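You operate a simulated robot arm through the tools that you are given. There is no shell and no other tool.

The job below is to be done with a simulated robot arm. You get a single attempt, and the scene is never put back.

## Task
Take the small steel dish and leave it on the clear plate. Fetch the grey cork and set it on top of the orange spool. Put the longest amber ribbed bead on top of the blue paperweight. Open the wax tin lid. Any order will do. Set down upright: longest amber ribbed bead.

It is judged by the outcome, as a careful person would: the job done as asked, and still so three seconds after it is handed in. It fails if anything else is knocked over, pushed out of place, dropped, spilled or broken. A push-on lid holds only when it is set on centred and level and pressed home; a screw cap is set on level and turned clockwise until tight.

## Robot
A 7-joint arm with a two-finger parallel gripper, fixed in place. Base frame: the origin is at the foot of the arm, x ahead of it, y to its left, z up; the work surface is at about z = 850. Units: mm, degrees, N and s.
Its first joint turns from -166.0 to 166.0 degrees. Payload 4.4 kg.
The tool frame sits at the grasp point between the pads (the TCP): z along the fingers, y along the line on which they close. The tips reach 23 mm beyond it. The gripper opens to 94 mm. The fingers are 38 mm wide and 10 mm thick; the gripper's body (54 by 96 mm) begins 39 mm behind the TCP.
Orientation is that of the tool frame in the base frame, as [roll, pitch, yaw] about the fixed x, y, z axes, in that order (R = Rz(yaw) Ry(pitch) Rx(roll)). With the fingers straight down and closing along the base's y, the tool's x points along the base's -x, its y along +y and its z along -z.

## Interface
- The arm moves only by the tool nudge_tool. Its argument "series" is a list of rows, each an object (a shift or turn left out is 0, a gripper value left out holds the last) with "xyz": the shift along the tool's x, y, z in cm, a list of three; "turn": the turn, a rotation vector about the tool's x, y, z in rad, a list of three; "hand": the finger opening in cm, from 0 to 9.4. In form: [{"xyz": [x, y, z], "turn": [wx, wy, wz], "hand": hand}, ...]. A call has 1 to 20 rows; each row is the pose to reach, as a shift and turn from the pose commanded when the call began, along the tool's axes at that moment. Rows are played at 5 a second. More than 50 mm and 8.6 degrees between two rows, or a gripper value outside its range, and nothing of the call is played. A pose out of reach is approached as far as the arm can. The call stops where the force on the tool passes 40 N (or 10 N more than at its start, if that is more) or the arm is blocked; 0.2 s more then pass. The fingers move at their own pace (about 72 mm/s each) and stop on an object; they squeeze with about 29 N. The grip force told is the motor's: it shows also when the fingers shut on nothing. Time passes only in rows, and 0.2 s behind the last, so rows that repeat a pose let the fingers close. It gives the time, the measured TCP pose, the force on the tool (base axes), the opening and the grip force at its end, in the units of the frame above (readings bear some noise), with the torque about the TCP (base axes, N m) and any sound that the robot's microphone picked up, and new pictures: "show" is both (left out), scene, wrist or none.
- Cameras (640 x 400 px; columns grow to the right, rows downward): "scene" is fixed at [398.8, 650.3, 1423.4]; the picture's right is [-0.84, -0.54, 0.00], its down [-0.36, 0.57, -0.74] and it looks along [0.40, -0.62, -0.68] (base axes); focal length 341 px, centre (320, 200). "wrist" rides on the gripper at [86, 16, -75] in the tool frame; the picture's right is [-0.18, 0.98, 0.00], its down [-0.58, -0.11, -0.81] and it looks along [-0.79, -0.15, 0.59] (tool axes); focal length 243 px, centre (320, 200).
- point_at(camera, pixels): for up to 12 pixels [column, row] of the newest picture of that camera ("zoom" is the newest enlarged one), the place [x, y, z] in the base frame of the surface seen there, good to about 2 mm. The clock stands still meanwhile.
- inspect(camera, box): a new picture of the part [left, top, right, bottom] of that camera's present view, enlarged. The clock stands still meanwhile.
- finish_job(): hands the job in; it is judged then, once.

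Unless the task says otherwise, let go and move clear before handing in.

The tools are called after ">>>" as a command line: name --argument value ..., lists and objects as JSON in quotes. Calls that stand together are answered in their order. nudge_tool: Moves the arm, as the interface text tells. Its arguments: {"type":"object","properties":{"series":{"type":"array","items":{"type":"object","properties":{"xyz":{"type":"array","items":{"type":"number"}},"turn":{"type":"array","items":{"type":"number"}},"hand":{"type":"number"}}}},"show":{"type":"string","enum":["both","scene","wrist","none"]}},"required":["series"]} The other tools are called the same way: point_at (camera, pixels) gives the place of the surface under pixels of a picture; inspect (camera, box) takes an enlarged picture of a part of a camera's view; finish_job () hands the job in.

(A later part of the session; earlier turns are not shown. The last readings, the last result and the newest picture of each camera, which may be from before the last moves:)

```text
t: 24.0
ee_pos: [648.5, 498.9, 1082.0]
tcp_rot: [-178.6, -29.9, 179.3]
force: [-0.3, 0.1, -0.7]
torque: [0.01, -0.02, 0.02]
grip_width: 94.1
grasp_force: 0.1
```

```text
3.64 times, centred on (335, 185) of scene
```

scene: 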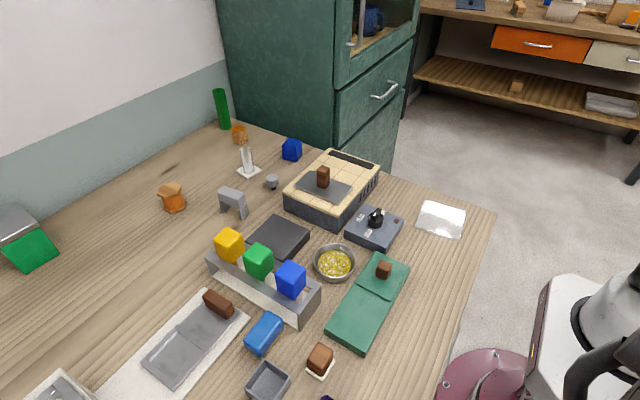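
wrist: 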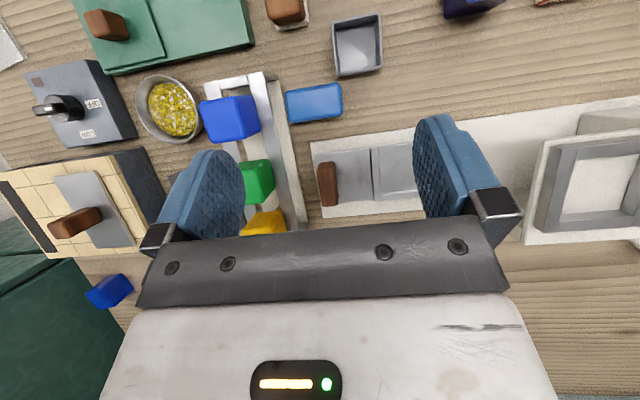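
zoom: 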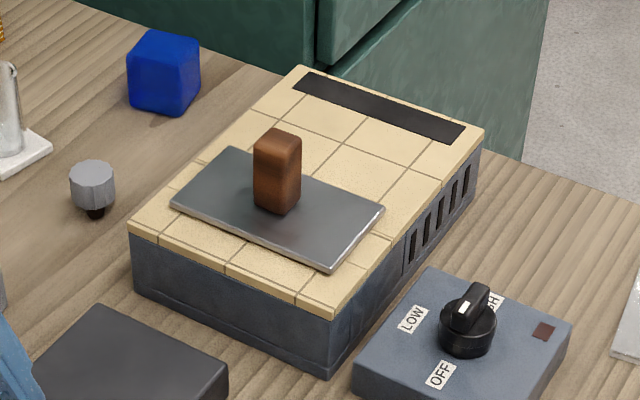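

The white/grey item is a sliding hatch and the stove has a loose plate; the green flat box looks like a tin with a half lid. Next a close look at the wooden rack's grey plug.

>>> nudge_tool --series '[{"xyz": [2.7, 1.9, 1.6]}, {"xyz": [5.4, 3.8, 3.2]}, {"xyz": [8.1, 5.7, 4.8]}, {"xyz": [10.8, 7.6, 6.4]}, {"xyz": [13.5, 9.5, 8]}, {"xyz": [16.5, 11, 9.5]}]' --show "wrist"

>>> inspect --camera "wrist" --box '[220, 80, 440, 235]'

>>> inspect --camera "scene" --box '[225, 140, 305, 210]'

```text
t: 25.4
ee_pos: [459.5, 608.7, 1079.8]
tcp_rot: [-178.6, -29.9, 179.3]
force: [0.9, 0.1, 0.0]
torque: [0.01, -0.02, -0.01]
grip_width: 93.8
grasp_force: 0.0
```

wrist: 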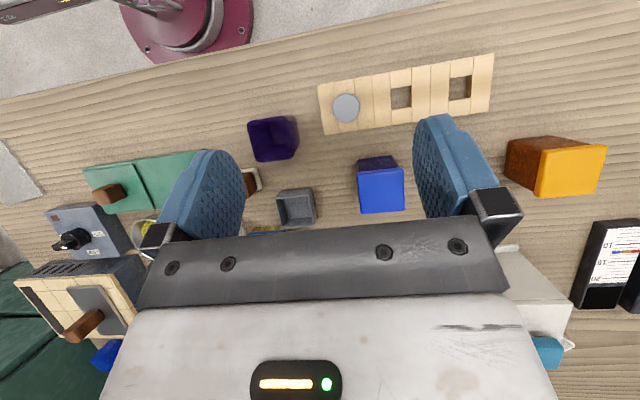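

```text
2.58 times, centred on (330, 158) of wrist
```

zoom: 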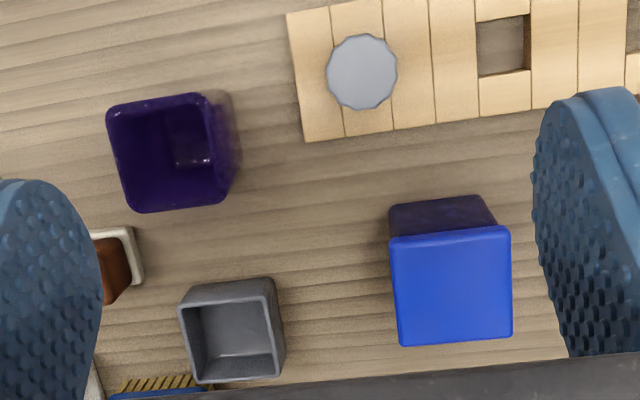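

```text
5.71 times, centred on (265, 175) of scene
```

zoom: 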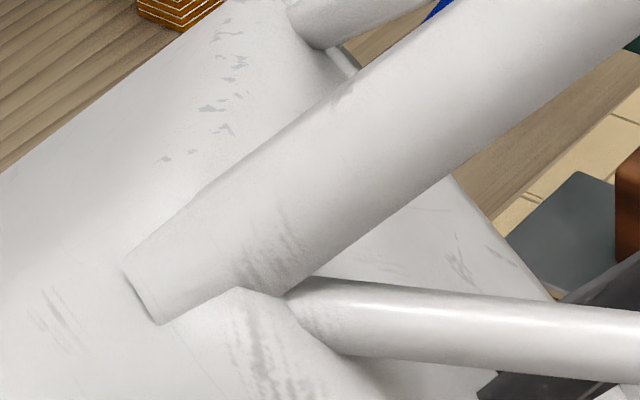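

The rack plug at (346,107) is a faceted grey cylinder similar to the one on the table. I'll get a low side view of it to compare.

>>> nudge_tool --series '[{"xyz": [2.1, -0.2, 2.9], "turn": [0, -0.13, 0]}, {"xyz": [4.2, -0.5, 5.8], "turn": [0, -0.26, 0]}, {"xyz": [6.3, -0.8, 8.7], "turn": [0, -0.39, 0]}, {"xyz": [8.3, -1, 11.7], "turn": [0, -0.52, 0]}]' --show "wrist"

>>> inspect --camera "wrist" --box '[240, 100, 420, 230]'

>>> inspect --camera "scene" --box '[225, 140, 305, 210]'

```text
t: 26.4
ee_pos: [328.4, 598.7, 1019.0]
tcp_rot: [-178.8, -0.1, -180.0]
force: [-0.9, 0.5, -0.4]
torque: [0.0, -0.01, 0.02]
grip_width: 94.1
grasp_force: 0.0
```

wrist: 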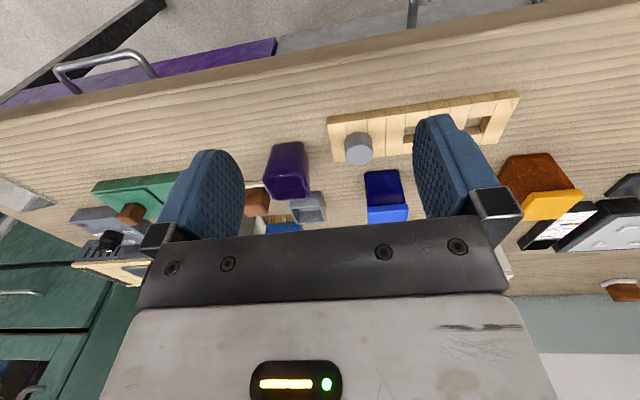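

```text
3.08 times, centred on (330, 165) of wrist
```

zoom: 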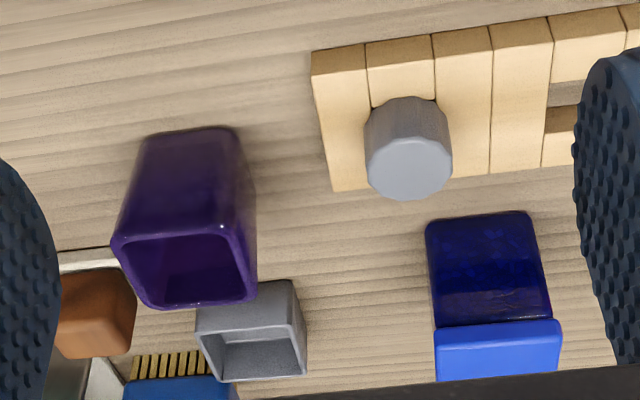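

```text
5.71 times, centred on (265, 175) of scene
```

zoom: 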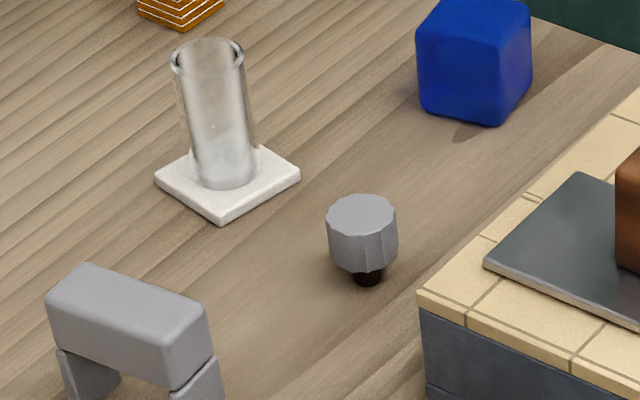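

The rack plug's shoulder sits on the rack, similar to the table one, which stands on a dark stem. I'll take a close wrist view of the table one near (855,153) for comparison.

>>> nudge_tool --series '[{"xyz": [-3, -3.4, -3]}, {"xyz": [-6, -6.8, -5]}, {"xyz": [-9, -10.2, -6]}, {"xyz": [-12, -13.6, -6]}, {"xyz": [-15, -17, -6]}, {"xyz": [-18, -20.4, -6]}, {"xyz": [-21, -23.8, -6]}, {"xyz": [-24, -27.2, -6]}, {"xyz": [-27, -30.6, -6]}, {"xyz": [-30, -34, -6]}, {"xyz": [-33, -37.4, -6]}, {"xyz": [-36, -40.8, -6]}, {"xyz": [-39, -44, -4]}]' --show "wrist"

>>> inspect --camera "wrist" --box '[240, 80, 420, 230]'

```text
refused: row 1 steps farther than a row can; nothing moved
```

```text
2.67 times, centred on (330, 155) of wrist
```

zoom: 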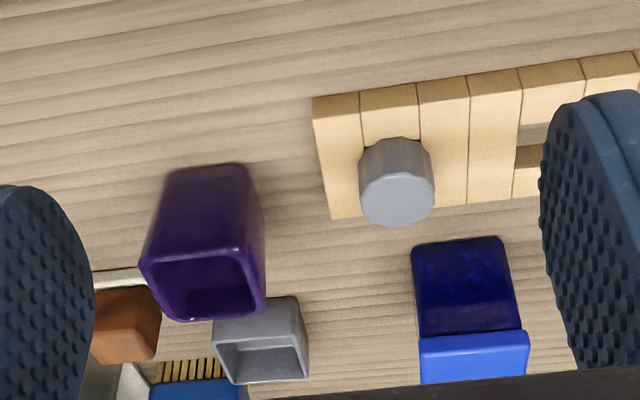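

The first row exceeded the 50 mm step limit, so nothing moved. I'll resend with smaller steps.

>>> nudge_tool --series '[{"xyz": [-2.5, -2.8, -2]}, {"xyz": [-5.5, -6.2, -4]}, {"xyz": [-8.5, -9.6, -5]}, {"xyz": [-11.5, -13, -6]}, {"xyz": [-14.5, -16.4, -6]}, {"xyz": [-17.5, -19.8, -6]}, {"xyz": [-20.5, -23.2, -6]}, {"xyz": [-23.5, -26.6, -6]}, {"xyz": [-26.5, -30, -6]}, {"xyz": [-29.5, -33.4, -6]}, {"xyz": [-32.5, -36.8, -6]}, {"xyz": [-35.5, -40.2, -6]}, {"xyz": [-38.5, -43.6, -5]}]' --show "wrist"

>>> inspect --camera "wrist" --box '[240, 80, 420, 230]'

```text
t: 29.2
ee_pos: [714.3, 164.9, 1078.4]
tcp_rot: [-178.8, -0.1, 179.9]
force: [-0.1, -0.2, -0.1]
torque: [0.03, 0.02, 0.01]
grip_width: 94.0
grasp_force: 0.1
```

wrist: 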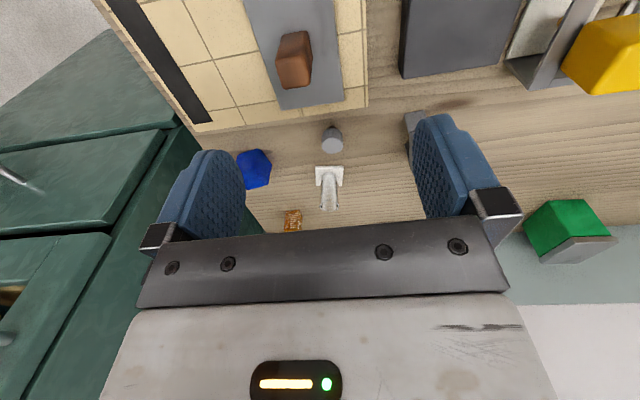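

```text
2.67 times, centred on (330, 155) of wrist
```

zoom: 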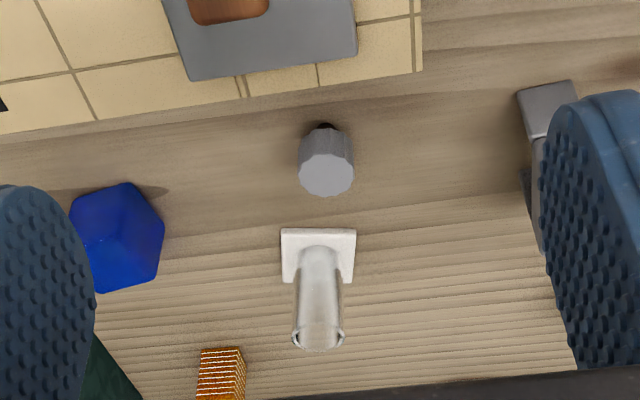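

The table cork is at (333,140) in this view. I'll measure its top edges and the surrounding features.

>>> inspect --camera "wrist" --box '[310, 115, 360, 160]'

>>> point_at --camera "wrist" --pixels '[[332, 146], [324, 146], [340, 146], [332, 150], [332, 141], [332, 135], [332, 127], [332, 170], [330, 206], [253, 172], [292, 225], [440, 118]]'

>>> inspect --camera "wrist" --box '[230, 140, 310, 235]'

```text
8.89 times, centred on (335, 138) of wrist
```

zoom: 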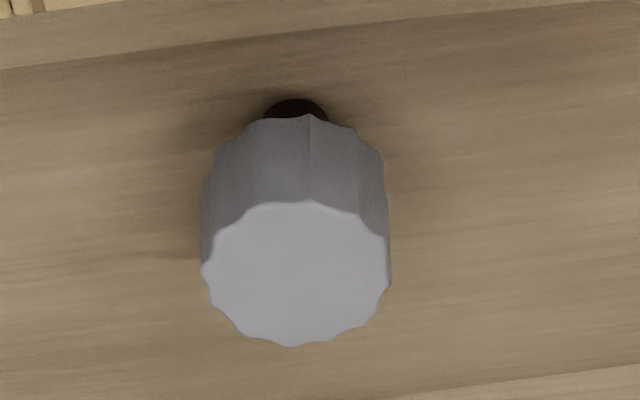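

```text
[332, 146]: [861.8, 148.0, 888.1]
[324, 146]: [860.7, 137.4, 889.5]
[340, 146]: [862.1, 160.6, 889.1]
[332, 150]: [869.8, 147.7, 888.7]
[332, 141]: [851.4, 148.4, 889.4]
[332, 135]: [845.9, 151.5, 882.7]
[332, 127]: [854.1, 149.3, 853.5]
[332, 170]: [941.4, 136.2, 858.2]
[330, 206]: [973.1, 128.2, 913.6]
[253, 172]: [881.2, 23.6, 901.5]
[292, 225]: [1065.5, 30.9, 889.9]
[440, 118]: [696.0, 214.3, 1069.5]
```

```text
4.21 times, centred on (270, 188) of wrist
```

zoom: 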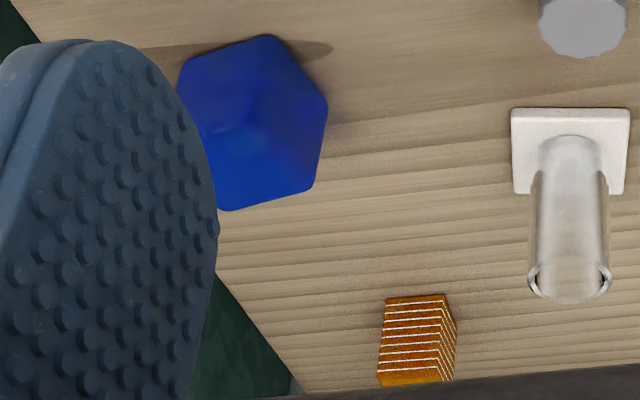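

The cork's cap is fluted with a dark stem beneath, and the vial stands just behind. I'll tilt forward a little to see the far corner unobstructed by the gripper.

>>> nudge_tool --series '[{"turn": [0, -0.13, 0], "xyz": [-2, 1, -2]}, {"turn": [0, -0.26, 0], "xyz": [-4, 2, -4]}, {"turn": [0, -0.39, 0], "xyz": [-6, 3, -6]}, {"turn": [0, -0.45, 0], "xyz": [-8, 4, -8]}]' --show "wrist"

>>> inspect --camera "wrist" --box '[160, 0, 480, 200]'

```text
t: 30.2
ee_pos: [793.9, 205.8, 1157.2]
tcp_rot: [-178.7, 25.8, -179.4]
force: [0.2, -0.5, 0.8]
torque: [0.0, 0.02, -0.03]
grip_width: 94.2
grasp_force: 0.1
```

wrist: 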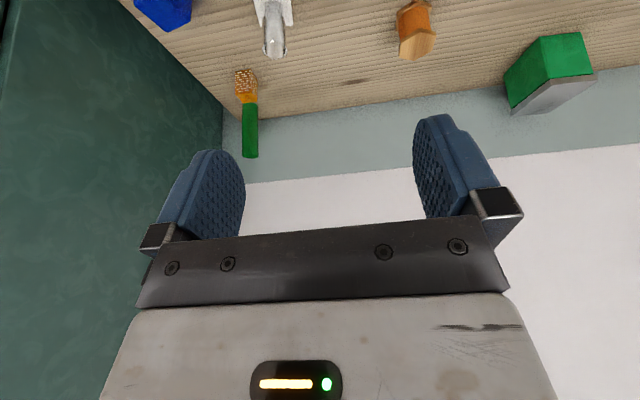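

```text
2.00 times, centred on (320, 100) of wrist
```

zoom: 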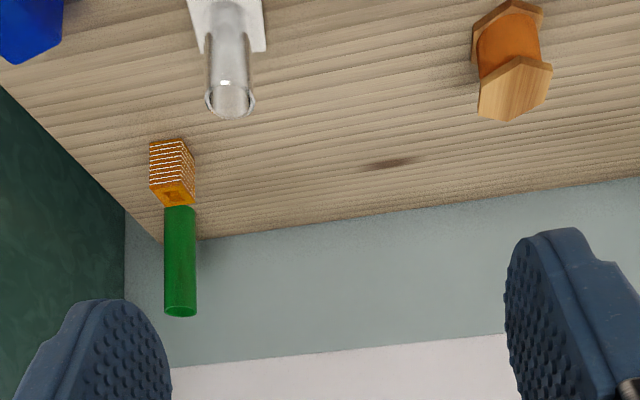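

Only one amber ribbed bead is visible in this corner. I'll level out and look behind the white box around (750,780), which has been hidden.

>>> nudge_tool --series '[{"xyz": [2.2, 3.4, -1.05], "turn": [0, 0.06, 0]}, {"xyz": [4.4, 6.8, -2.1], "turn": [0, 0.12, 0]}, {"xyz": [6.6, 10.2, -3.15], "turn": [0, 0.18, 0]}, {"xyz": [8.8, 13.6, -4.2], "turn": [0, 0.24, 0]}, {"xyz": [11, 17, -5.25], "turn": [0, 0.3, 0]}, {"xyz": [13.2, 20.4, -6.3], "turn": [0, 0.36, 0]}, {"xyz": [15.4, 23.8, -7.35], "turn": [0, 0.41, 0]}, {"xyz": [17.5, 27.4, -8.4], "turn": [0, 0.45, 0]}]' --show "none"

>>> nudge_tool --series '[{"turn": [0, 0, -0.14]}, {"turn": [0, 0, -0.28]}, {"turn": [0, 0, -0.42]}, {"turn": [0, 0, -0.56]}, {"turn": [0, 0, -0.7]}, {"turn": [0, 0, -0.84]}, {"turn": [0, 0, -0.98]}, {"turn": [0, 0, -1.05]}]' --show "wrist"

>>> inspect --camera "wrist" --box '[200, 20, 440, 230]'

```text
t: 32.0
ee_pos: [598.7, 480.6, 1149.5]
tcp_rot: [-178.8, -0.1, 180.0]
force: [0.2, 0.4, 0.8]
torque: [-0.03, 0.01, 0.0]
grip_width: 94.1
grasp_force: 0.0
```

```text
t: 33.8
ee_pos: [599.3, 478.2, 1151.0]
tcp_rot: [-179.5, -1.1, -119.7]
force: [0.1, -0.1, 0.5]
torque: [0.04, -0.02, -0.01]
grip_width: 93.7
grasp_force: 0.0
```

wrist: 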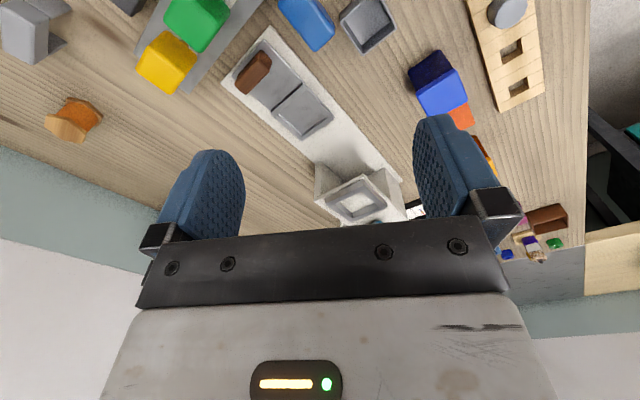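

```text
1.90 times, centred on (320, 125) of wrist
```

zoom: 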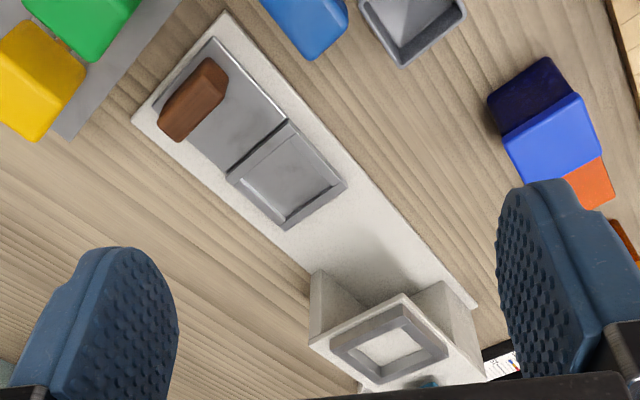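

Nothing is behind the white box. I'll enlarge the far bench and cabinet parts of the scene view, where small amber blocks appear at (516,88) and (518,8).

>>> inspect --camera "scene" --box '[440, 0, 640, 120]'

>>> inspect --camera "scene" --box '[330, 0, 430, 60]'

>>> point_at --camera "scene" --pixels '[[516, 86], [518, 8], [372, 20], [565, 8]]'

```text
3.20 times, centred on (540, 60) of scene
```

zoom: 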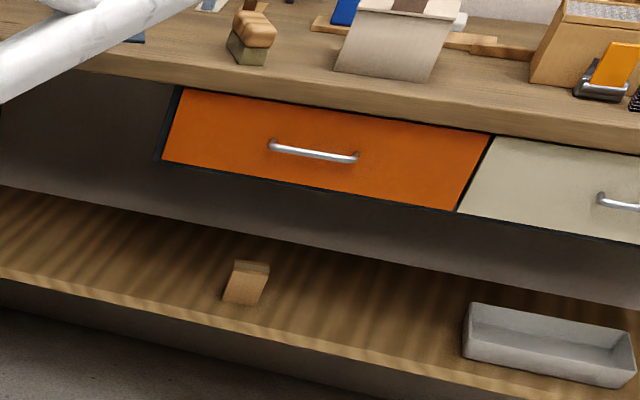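

```text
6.40 times, centred on (380, 30) of scene
```

zoom: 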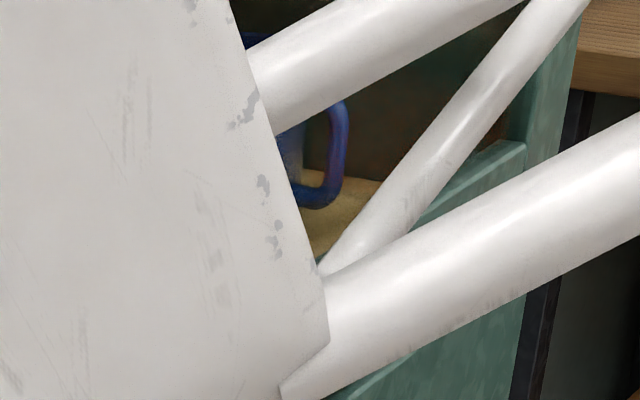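

```text
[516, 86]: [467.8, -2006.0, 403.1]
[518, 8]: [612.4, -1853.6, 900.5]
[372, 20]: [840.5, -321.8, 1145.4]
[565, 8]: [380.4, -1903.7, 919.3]
```

The far bench items are just decor, so the corner bead is the only amber ribbed one I can find. I'll go closer to it, which also tests reach.

>>> nudge_tool --series '[{"xyz": [2, -3.7, 0.4], "turn": [0, 0, 0.12]}, {"xyz": [4, -7.4, 0.8], "turn": [0, 0, 0.24]}, {"xyz": [6, -11.1, 1.2], "turn": [0, 0, 0.36]}, {"xyz": [8, -14.8, 1.6], "turn": [0, 0, 0.48]}, {"xyz": [10, -18.5, 2], "turn": [0, 0, 0.6]}, {"xyz": [12, -22.2, 2.4], "turn": [0, 0, 0.72]}, {"xyz": [14, -25.9, 2.8], "turn": [0, 0, 0.84]}, {"xyz": [16, -29.6, 3.2], "turn": [0, 0, 0.96]}, {"xyz": [18.6, -33.6, 4], "turn": [0, 0, 1.05]}]' --show "none"

>>> nudge_tool --series '[{"turn": [0, -0.13, 0]}, {"turn": [0, -0.26, 0]}, {"turn": [0, -0.39, 0]}, {"turn": [0, -0.52, 0]}, {"turn": [0, -0.65, 0]}, {"turn": [0, -0.78, 0]}]' --show "none"

```text
t: 35.8
ee_pos: [799.8, 148.3, 1117.2]
tcp_rot: [-178.8, 0.0, 179.9]
force: [0.2, 0.8, 0.2]
torque: [-0.01, 0.02, -0.01]
grip_width: 94.1
grasp_force: 0.1
```

```text
t: 37.2
ee_pos: [797.8, 149.5, 1116.4]
tcp_rot: [-178.3, 44.6, -178.8]
force: [-0.2, 0.0, 0.5]
torque: [-0.01, -0.04, 0.0]
grip_width: 94.0
grasp_force: 0.0
```

At 45° forward tilt the arm is fine here. I'll advance toward the bead to examine it and test reach.

>>> nudge_tool --series '[{"xyz": [-0.7, -2.5, 3.1], "turn": [-0.03, 0, 0]}, {"xyz": [-1.4, -5, 6.2], "turn": [-0.03, 0, 0]}, {"xyz": [-2.1, -7.5, 9.3], "turn": [-0.03, 0, 0]}, {"xyz": [-2.8, -9.8, 12.4], "turn": [-0.03, 0, 0]}, {"xyz": [-3.5, -11, 15.6], "turn": [-0.03, 0, 0]}, {"xyz": [-4.1, -12, 18.9], "turn": [-0.03, 0, 0]}]'

>>> inspect --camera "wrist" --box '[240, 0, 420, 120]'

>>> inspect --camera "scene" --box '[200, 80, 300, 170]'

```text
t: 38.6
ee_pos: [960.8, 26.9, 1014.5]
tcp_rot: [-180.0, 44.7, -178.8]
force: [-0.1, -0.3, 0.7]
torque: [-0.01, 0.07, 0.0]
grip_width: 94.1
grasp_force: 0.0
```

scene: 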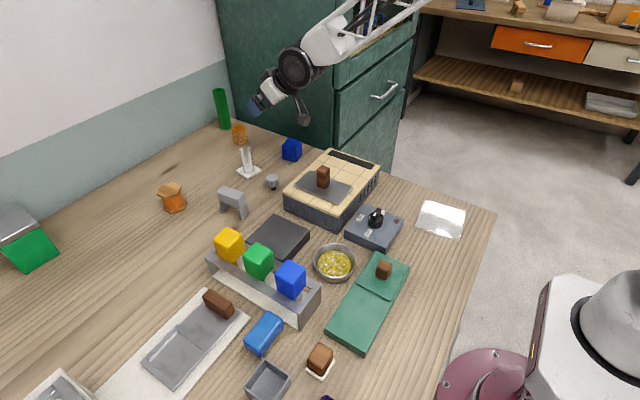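
wrist: 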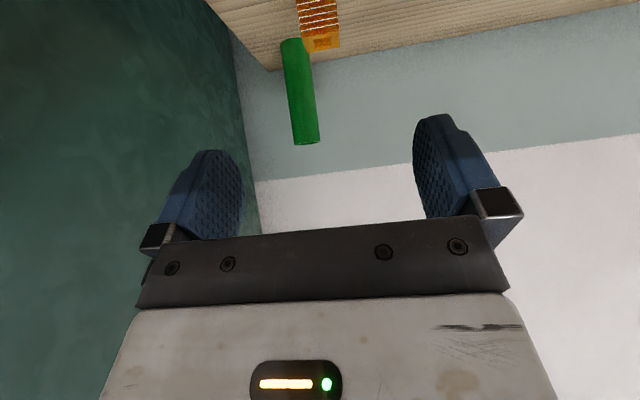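

```text
3.33 times, centred on (330, 60) of wrist
```

zoom: 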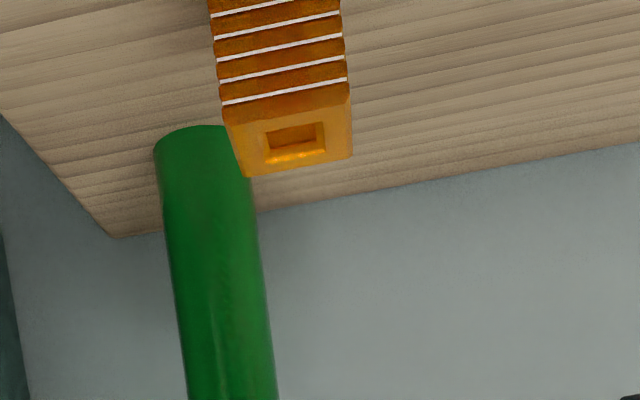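

```text
4.44 times, centred on (250, 125) of scene
```

zoom: 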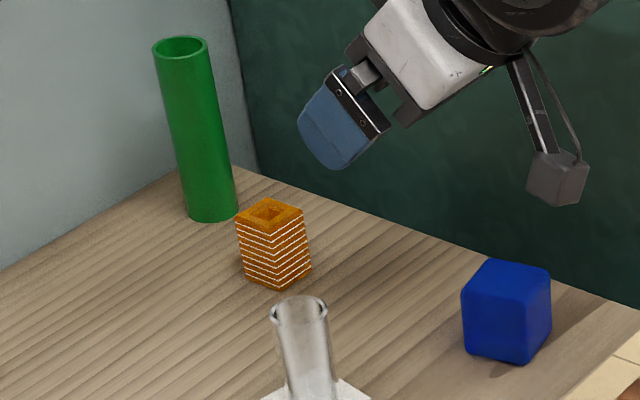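

The bead is one square, ribbed amber piece standing upright with a square hole in its top. I'll enlarge the scene view and measure its corners, plus the paperweight's.

>>> inspect --camera "scene" --box '[225, 118, 255, 150]'

>>> inspect --camera "scene" --box '[275, 130, 310, 170]'

```text
12.50 times, centred on (240, 134) of scene
```

zoom: 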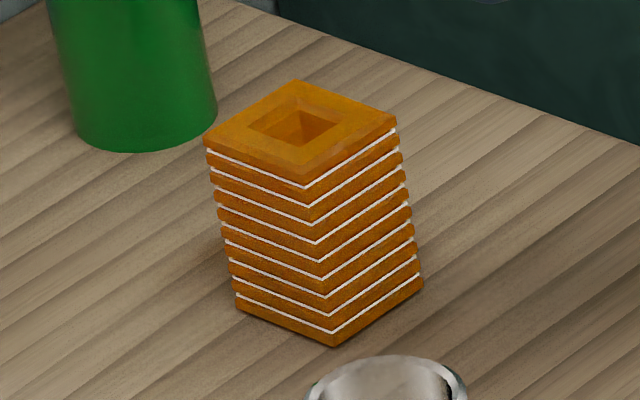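

```text
10.00 times, centred on (292, 150) of scene
```

zoom: 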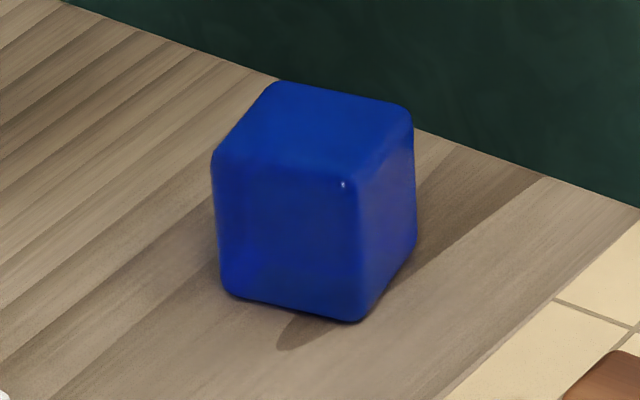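

The paperweight zoom gives clear top corners; I'll measure them first.

>>> point_at --camera "zoom" --pixels '[[280, 92], [400, 112], [345, 172], [228, 155], [315, 130], [290, 240], [385, 230], [250, 125], [375, 145], [340, 100], [285, 165]]'

>>> inspect --camera "scene" --box '[225, 118, 255, 150]'

>>> point_at --camera "zoom" --pixels '[[298, 86], [388, 121], [308, 180], [213, 137], [300, 130], [240, 108], [345, 102], [260, 160], [350, 150], [330, 335], [245, 300], [415, 280]]'

```text
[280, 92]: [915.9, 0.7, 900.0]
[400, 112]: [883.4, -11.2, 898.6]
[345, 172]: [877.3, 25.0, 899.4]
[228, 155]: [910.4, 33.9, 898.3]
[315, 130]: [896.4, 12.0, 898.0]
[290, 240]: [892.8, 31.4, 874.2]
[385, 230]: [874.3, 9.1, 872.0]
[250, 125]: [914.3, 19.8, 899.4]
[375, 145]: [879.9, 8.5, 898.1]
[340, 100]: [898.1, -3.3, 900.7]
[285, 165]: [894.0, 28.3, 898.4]
```

```text
12.50 times, centred on (240, 134) of scene
```

zoom: 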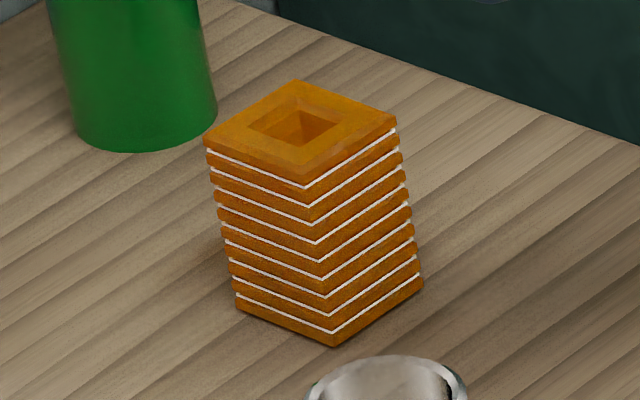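

```text
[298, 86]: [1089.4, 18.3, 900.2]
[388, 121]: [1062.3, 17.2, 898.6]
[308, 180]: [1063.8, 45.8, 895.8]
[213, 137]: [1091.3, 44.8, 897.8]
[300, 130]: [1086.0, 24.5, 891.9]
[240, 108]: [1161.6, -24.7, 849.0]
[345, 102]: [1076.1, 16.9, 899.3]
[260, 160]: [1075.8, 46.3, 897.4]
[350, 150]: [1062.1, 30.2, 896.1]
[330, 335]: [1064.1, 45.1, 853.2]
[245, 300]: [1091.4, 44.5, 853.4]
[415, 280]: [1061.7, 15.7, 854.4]
```

The bead spans x 1062–1091, y 17–46, top z 898, aligned with the axes; the paperweight's top centre is about (897,12,899). I'll check the cabinet wall clearance and the vial.

>>> point_at --camera "scene" --pixels '[[262, 136], [270, 138], [256, 133], [280, 142], [246, 176], [238, 165], [260, 172], [248, 150], [222, 126], [275, 120]]'

>>> nudge_tool --series '[{"turn": [0.007, 0.11, 0.007], "hand": 6.5}, {"turn": [0.015, 0.22, 0.015], "hand": 6.5}]' --show "none"

```text
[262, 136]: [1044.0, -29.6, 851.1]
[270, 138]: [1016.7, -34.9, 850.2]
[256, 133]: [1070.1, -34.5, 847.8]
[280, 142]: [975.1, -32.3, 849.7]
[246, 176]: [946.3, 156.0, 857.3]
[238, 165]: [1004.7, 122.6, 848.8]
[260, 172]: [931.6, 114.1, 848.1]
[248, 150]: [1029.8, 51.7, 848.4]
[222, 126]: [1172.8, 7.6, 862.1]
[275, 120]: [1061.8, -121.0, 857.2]
```

```text
t: 39.2
ee_pos: [960.6, 26.9, 1013.5]
tcp_rot: [-179.9, 31.8, 180.0]
force: [-0.4, 0.3, -0.3]
torque: [-0.02, 0.0, 0.0]
grip_width: 64.9
grasp_force: 0.1
```

Orientation is now pitch 31.8°, yaw 180. I'll move to just above the bead to check reach.

>>> nudge_tool --series '[{"xyz": [-2, 0.1, 2.8]}, {"xyz": [-4, 0.2, 5.6]}, {"xyz": [-5.8, 0.3, 8.4]}, {"xyz": [-7.1, 0.4, 10.7]}]'

>>> inspect --camera "scene" --box '[200, 80, 300, 170]'

```text
t: 40.2
ee_pos: [1077.2, 31.1, 961.8]
tcp_rot: [-179.8, 32.1, -179.9]
force: [1.5, 0.4, -0.7]
torque: [-0.01, 0.05, 0.0]
grip_width: 64.9
grasp_force: 0.0
```

scene: 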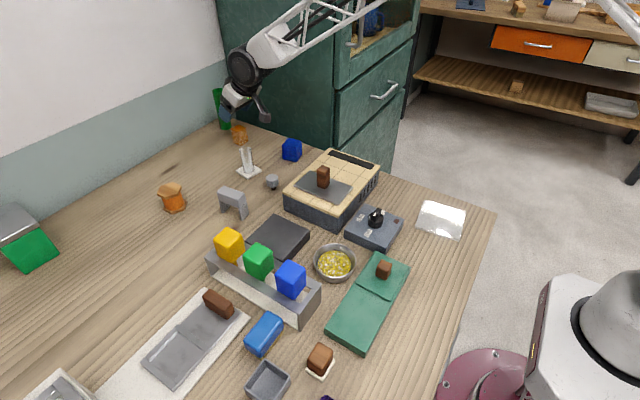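
wrist: 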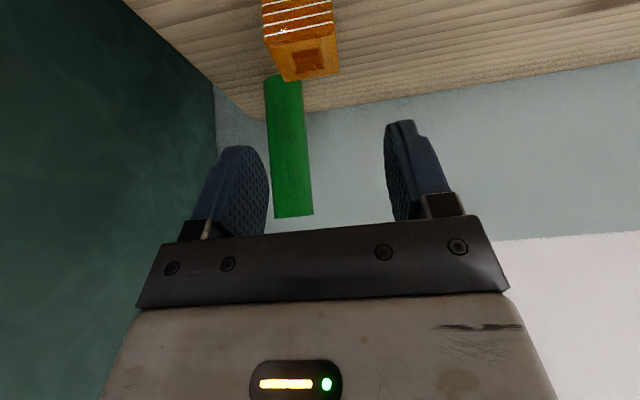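

```text
4.44 times, centred on (250, 125) of scene
```

zoom: 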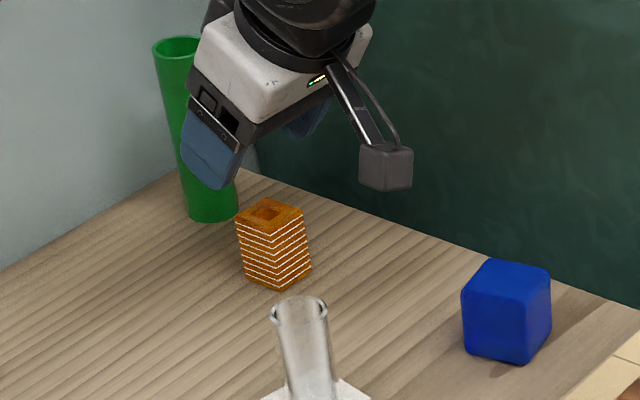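

Reach is fine above the bead. I'll lower straight down so the pads straddle it at z≈885.

>>> nudge_tool --series '[{"xyz": [1.0, 0, 1.6]}, {"xyz": [2.0, 0, 3.2]}, {"xyz": [3.0, 0, 4.8]}, {"xyz": [4.0, 0, 6.4]}]'

>>> inspect --camera "scene" --box '[200, 80, 300, 170]'

```text
t: 41.2
ee_pos: [1077.3, 30.3, 885.4]
tcp_rot: [-179.8, 32.0, -179.9]
force: [-0.1, 0.2, -0.1]
torque: [0.0, 0.04, -0.04]
grip_width: 65.1
grasp_force: 0.1
```

scene: 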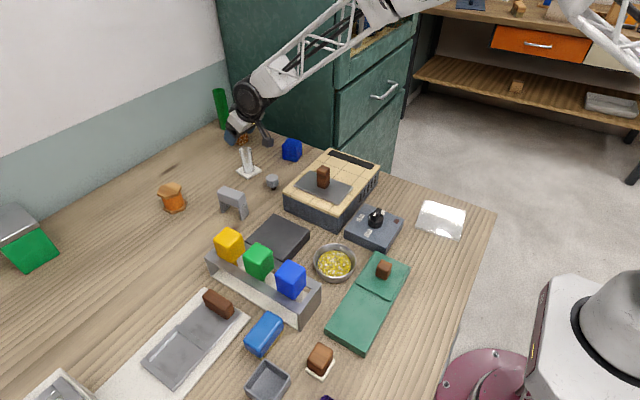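
wrist: 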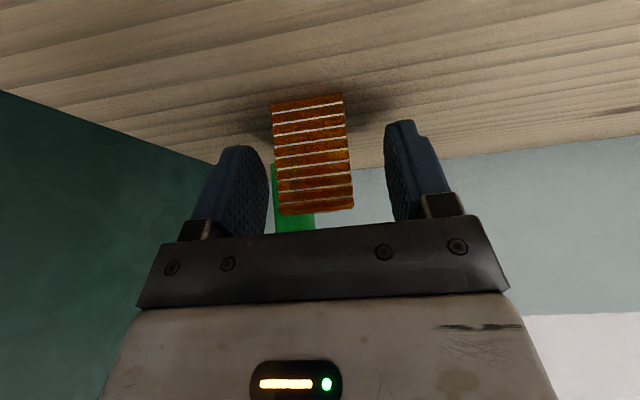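

```text
4.44 times, centred on (250, 125) of scene
```

zoom: 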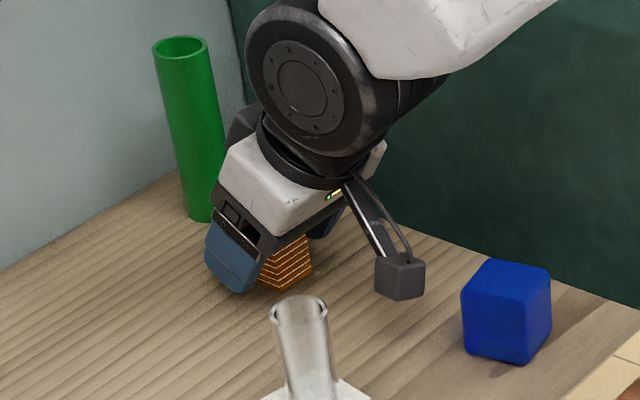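

The bead stands between the pads, roughly centred. I'll close the fingers gently in place, then lift about 70 mm.

>>> nudge_tool --series '[{"hand": 4.5}, {"hand": 3.5}, {"hand": 2.5}, {"hand": 2.0}, {"hand": 2.0}]' --show "wrist"

```text
t: 42.4
ee_pos: [1077.7, 31.3, 886.8]
tcp_rot: [-179.8, 32.0, -179.9]
force: [-0.4, -0.2, 0.1]
torque: [0.05, 0.01, 0.01]
grip_width: 32.0
grasp_force: 28.6
```

wrist: 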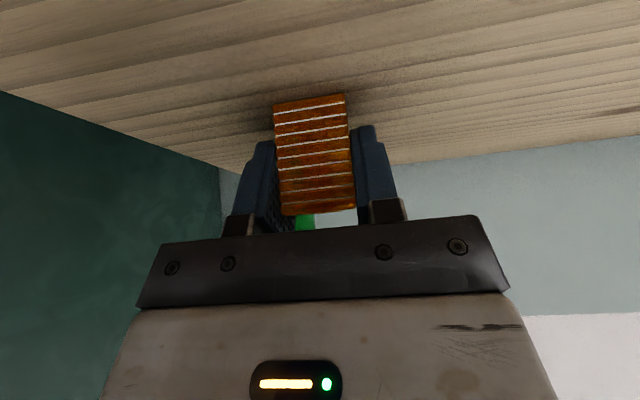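

The grip holds at 32 mm with 28.6 N. I'll lift straight up.

>>> nudge_tool --series '[{"xyz": [-0.5, 0, -0.85]}, {"xyz": [-1.6, 0, -2.55]}, {"xyz": [-2.7, 0, -4.3]}, {"xyz": [-3.8, 0, -6.0]}, {"xyz": [-4.8, 0, -7.6]}]'

>>> inspect --camera "scene" --box '[200, 80, 300, 170]'

```text
t: 43.6
ee_pos: [1078.2, 31.1, 976.1]
tcp_rot: [-179.9, 32.0, -179.9]
force: [0.0, 0.1, -1.1]
torque: [0.01, 0.0, 0.01]
grip_width: 31.7
grasp_force: 28.8
```

scene: 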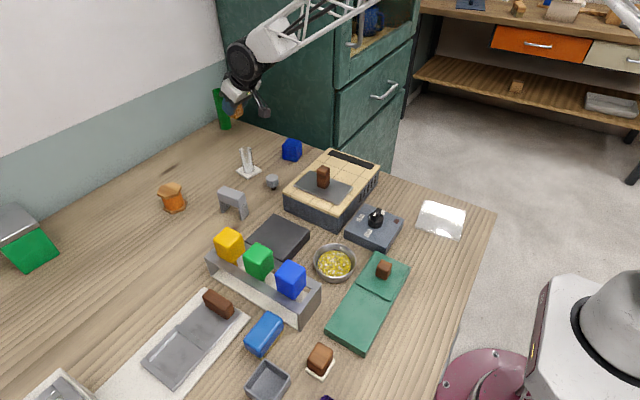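
wrist: 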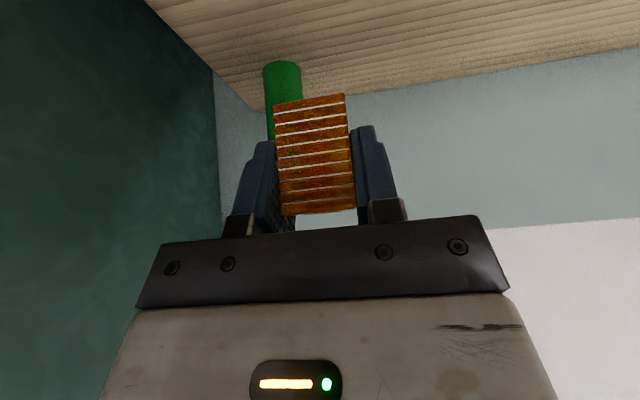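

```text
4.44 times, centred on (250, 125) of scene
```

zoom: 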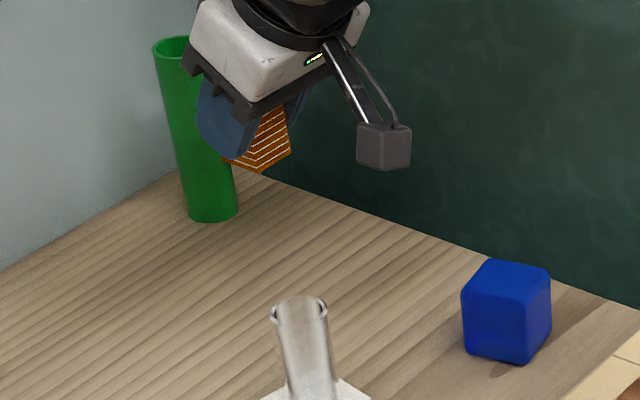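

The bead is held firmly with its bottom about 36 mm below the TCP. I'll carry it level to above the paperweight at (897,12).

>>> nudge_tool --series '[{"xyz": [2.2, -0.3, -1.4]}, {"xyz": [5.2, -0.7, -3.25]}, {"xyz": [8.2, -1.1, -5.1]}, {"xyz": [11.2, -1.5, -7]}, {"xyz": [14, -1.8, -8.75]}, {"xyz": [15.35, -1.9, -9.6]}]'

>>> inspect --camera "scene" --box '[230, 80, 330, 170]'

```text
t: 45.0
ee_pos: [897.2, 13.2, 975.8]
tcp_rot: [-179.8, 32.0, -180.0]
force: [0.5, -0.9, -1.6]
torque: [-0.01, 0.01, 0.01]
grip_width: 31.7
grasp_force: 29.6
```

scene: 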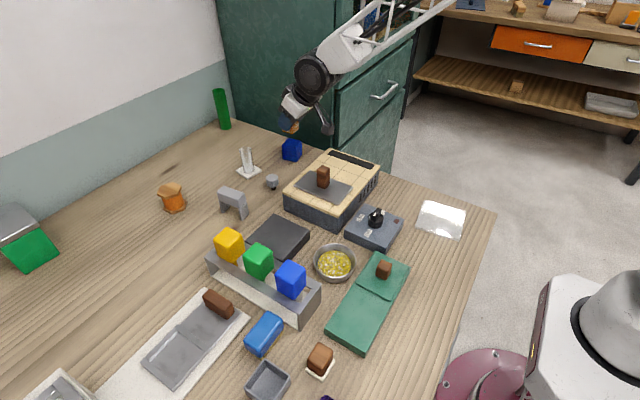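
wrist: 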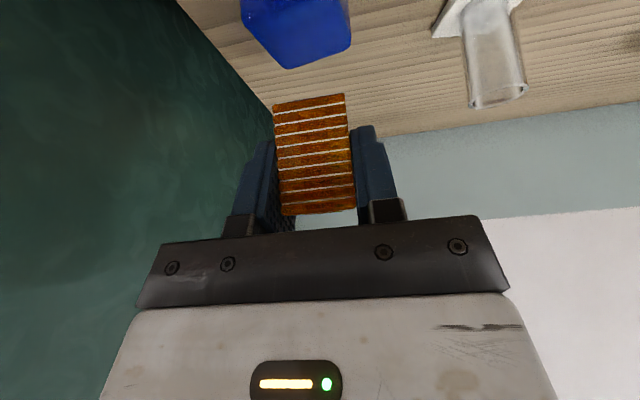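

```text
4.44 times, centred on (280, 125) of scene
```

zoom: 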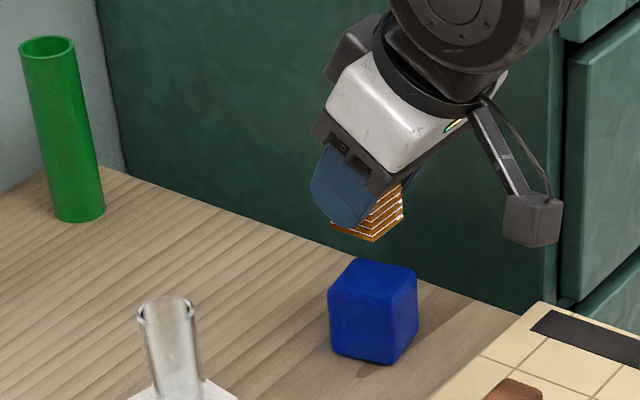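

The bead is above the paperweight. I'll measure the bead's lower corner and faces to confirm alignment before lowering.

>>> point_at --camera "zoom" --pixels '[[371, 238], [402, 218], [340, 228], [388, 222], [372, 300], [330, 292], [415, 290], [372, 275]]'

```text
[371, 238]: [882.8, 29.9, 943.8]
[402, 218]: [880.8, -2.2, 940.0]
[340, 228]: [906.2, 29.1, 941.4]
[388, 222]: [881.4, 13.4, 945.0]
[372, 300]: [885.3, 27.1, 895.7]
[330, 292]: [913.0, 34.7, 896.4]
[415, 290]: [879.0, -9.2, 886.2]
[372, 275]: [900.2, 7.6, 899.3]
```

Bead bottom is at z≈941, centred near (896.5,14) versus the paperweight's (897,12). I'll lower about 38 mm with a small y correction.

>>> nudge_tool --series '[{"xyz": [0.5, -0.1, 0.85]}, {"xyz": [1.06, -0.15, 1.7]}, {"xyz": [1.6, -0.15, 2.54]}, {"xyz": [1.9, -0.15, 3.05]}, {"xyz": [2.0, -0.15, 3.22]}]' --show "wrist"

>>> inspect --camera "scene" --box '[270, 110, 320, 170]'

```text
t: 46.2
ee_pos: [898.1, 9.4, 939.3]
tcp_rot: [-179.8, 32.0, -179.9]
force: [0.4, 0.0, -0.1]
torque: [0.0, 0.0, 0.06]
grip_width: 31.7
grasp_force: 29.3
```

wrist: 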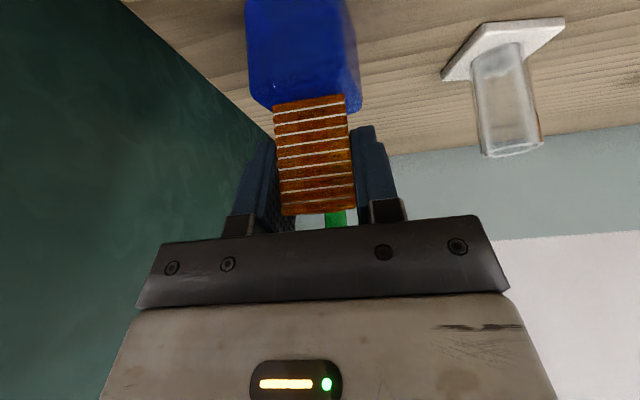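

```text
6.67 times, centred on (295, 140) of scene
```

zoom: 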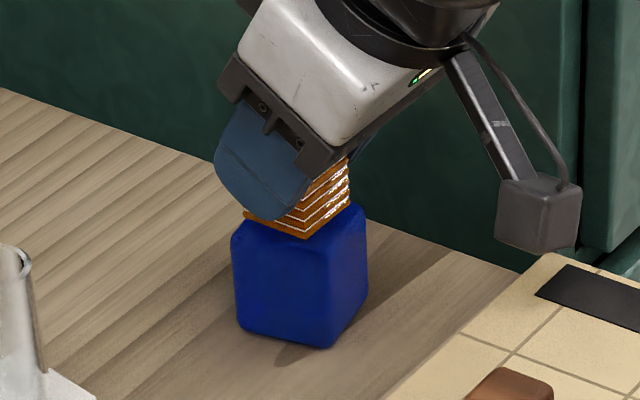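

Nearly down: the bead's base is just over the paperweight. I'll measure the bead's lower edge and paperweight edges again.

>>> point_at --camera "zoom" --pixels '[[305, 232], [350, 208], [255, 218], [330, 215], [270, 222], [310, 245], [350, 250], [270, 290], [240, 240], [363, 235]]'

>>> nudge_tool --series '[{"xyz": [0, 0, 0]}]' --show "none"

```text
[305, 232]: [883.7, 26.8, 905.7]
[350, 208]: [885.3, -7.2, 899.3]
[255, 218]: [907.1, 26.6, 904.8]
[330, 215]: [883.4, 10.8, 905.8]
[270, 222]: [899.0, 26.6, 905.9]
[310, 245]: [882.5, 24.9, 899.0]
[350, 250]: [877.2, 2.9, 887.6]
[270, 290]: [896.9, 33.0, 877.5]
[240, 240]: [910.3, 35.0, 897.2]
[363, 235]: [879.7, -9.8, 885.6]
```

```text
t: 46.6
ee_pos: [897.1, 11.3, 937.9]
tcp_rot: [-179.8, 32.0, -179.9]
force: [0.4, -0.9, -1.5]
torque: [-0.03, 0.0, 0.02]
grip_width: 31.8
grasp_force: 28.7
```

Alignment is within 2 mm. I'll lower the last few millimetres in small steps watching the force.

>>> nudge_tool --series '[{"xyz": [0.08, 0.05, 0.13]}, {"xyz": [0.13, 0.05, 0.21]}, {"xyz": [0.16, 0.05, 0.26]}]' --show "none"

```text
t: 47.4
ee_pos: [897.2, 10.6, 936.1]
tcp_rot: [-179.9, 32.1, -179.9]
force: [-1.9, -2.2, 6.7]
torque: [0.08, 0.12, 0.0]
grip_width: 31.9
grasp_force: 29.5
```

Contact force is about 7 N, so it is seated. I'll open the fingers slowly and hold still.

>>> nudge_tool --series '[{"hand": 3.6}, {"hand": 4.2}, {"hand": 5.0}, {"hand": 6.0}, {"hand": 6.5}]' --show "wrist"

>>> inspect --camera "scene" --box '[270, 110, 320, 170]'

```text
t: 48.6
ee_pos: [897.7, 10.2, 934.4]
tcp_rot: [-179.8, 32.0, -180.0]
force: [-0.1, -0.8, 0.6]
torque: [0.01, 0.03, 0.01]
grip_width: 64.8
grasp_force: 0.1
```

wrist: 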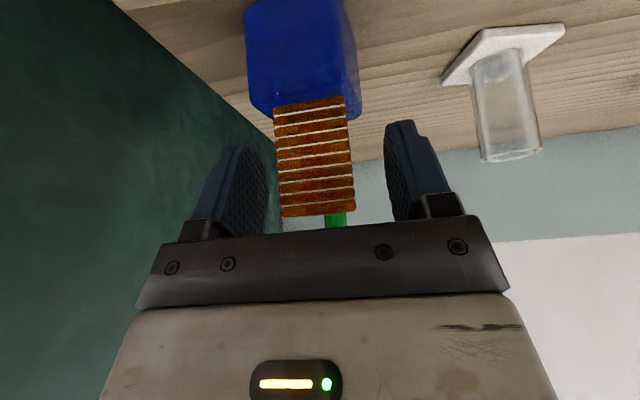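

```text
6.67 times, centred on (295, 140) of scene
```

zoom: 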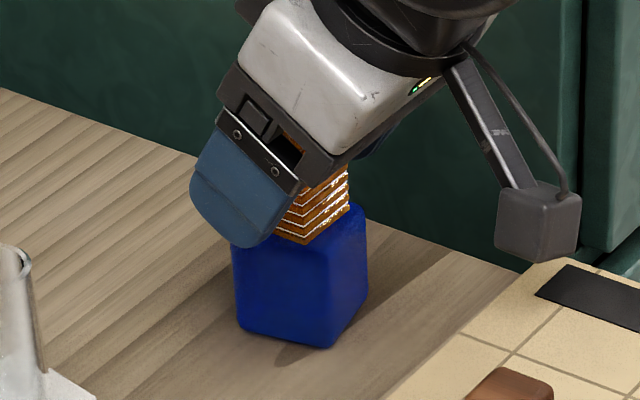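

The bead stands on the paperweight and the fingers are clear. I'll retreat straight up.

>>> nudge_tool --series '[{"xyz": [-0.8, 0, -1.3]}, {"xyz": [-1.9, 0, -3.0]}, {"xyz": [-3.4, 0, -5.5]}, {"xyz": [-5.0, 0, -8.0]}, {"xyz": [-6.4, 0, -10.2]}]'

>>> inspect --camera "scene" --box '[220, 110, 320, 210]'

```text
t: 49.8
ee_pos: [896.8, 11.2, 1054.7]
tcp_rot: [-179.8, 31.9, -179.9]
force: [-0.1, -0.6, 0.3]
torque: [-0.02, 0.03, 0.02]
grip_width: 65.1
grasp_force: 0.0
```

scene: 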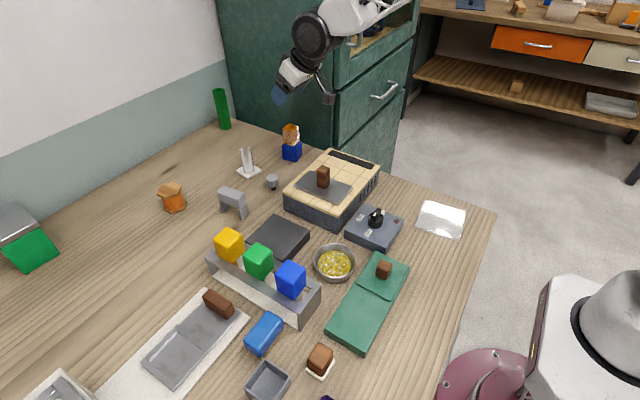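
wrist: 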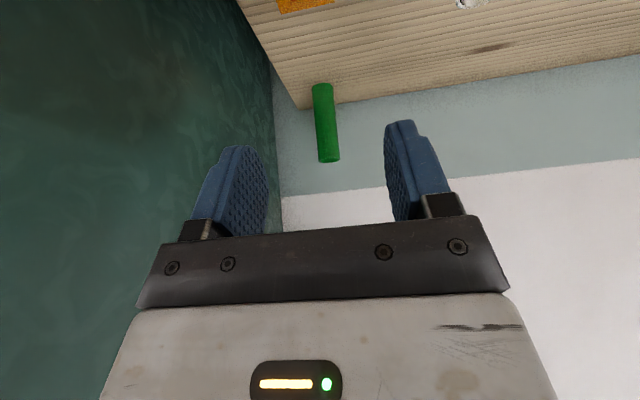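

```text
4.00 times, centred on (270, 160) of scene
```

zoom: 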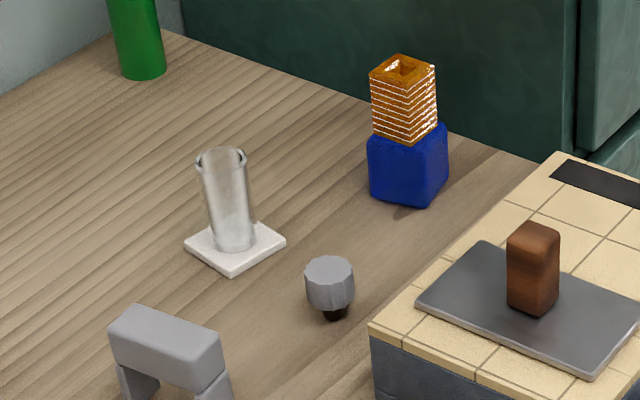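

The bead stands upright on the paperweight. Before picking a cork I'll compare the rack plug more closely, so I'll level the tool and move back toward the rack.

>>> nudge_tool --series '[{"xyz": [2.5, 3.2, -2.2], "turn": [0, 0.06, 0]}, {"xyz": [5, 6.4, -4.4], "turn": [0, 0.12, 0]}, {"xyz": [7.6, 9.6, -6.6], "turn": [0, 0.18, 0]}, {"xyz": [10.1, 12.8, -8.7], "turn": [0, 0.24, 0]}, {"xyz": [12.6, 16, -10.9], "turn": [0, 0.3, 0]}, {"xyz": [15.2, 19.2, -13.1], "turn": [0, 0.36, 0]}, {"xyz": [17.7, 22.4, -15.2], "turn": [0, 0.42, 0]}, {"xyz": [20.2, 25.6, -17.4], "turn": [0, 0.48, 0]}, {"xyz": [22.8, 28.9, -19.6], "turn": [0, 0.558, 0]}]' --show "none"

>>> nudge_tool --series '[{"xyz": [3, 3.2, 0.5]}, {"xyz": [6, 6.4, 1]}, {"xyz": [9, 9.6, 1.5]}, {"xyz": [12, 12.8, 2]}, {"xyz": [15, 16, 3]}, {"xyz": [18, 19.2, 5]}, {"xyz": [21, 22.4, 7]}, {"xyz": [24, 25.6, 9]}, {"xyz": [27, 29, 12]}]' --show "wrist"

>>> inspect --camera "wrist" --box '[300, 120, 400, 220]'

```text
t: 51.8
ee_pos: [598.5, 300.4, 1100.6]
tcp_rot: [-179.8, -0.1, -180.0]
force: [0.1, -0.3, 0.2]
torque: [0.02, 0.01, -0.01]
grip_width: 64.8
grasp_force: 0.0
```

```text
refused: row 9 steps farther than a row can; nothing moved
```

```text
4.00 times, centred on (350, 170) of wrist
```

zoom: 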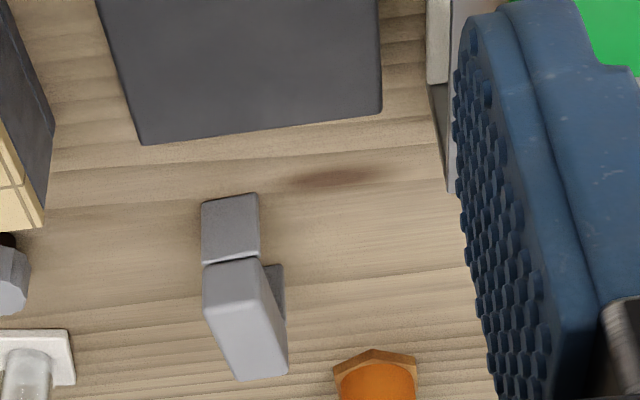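

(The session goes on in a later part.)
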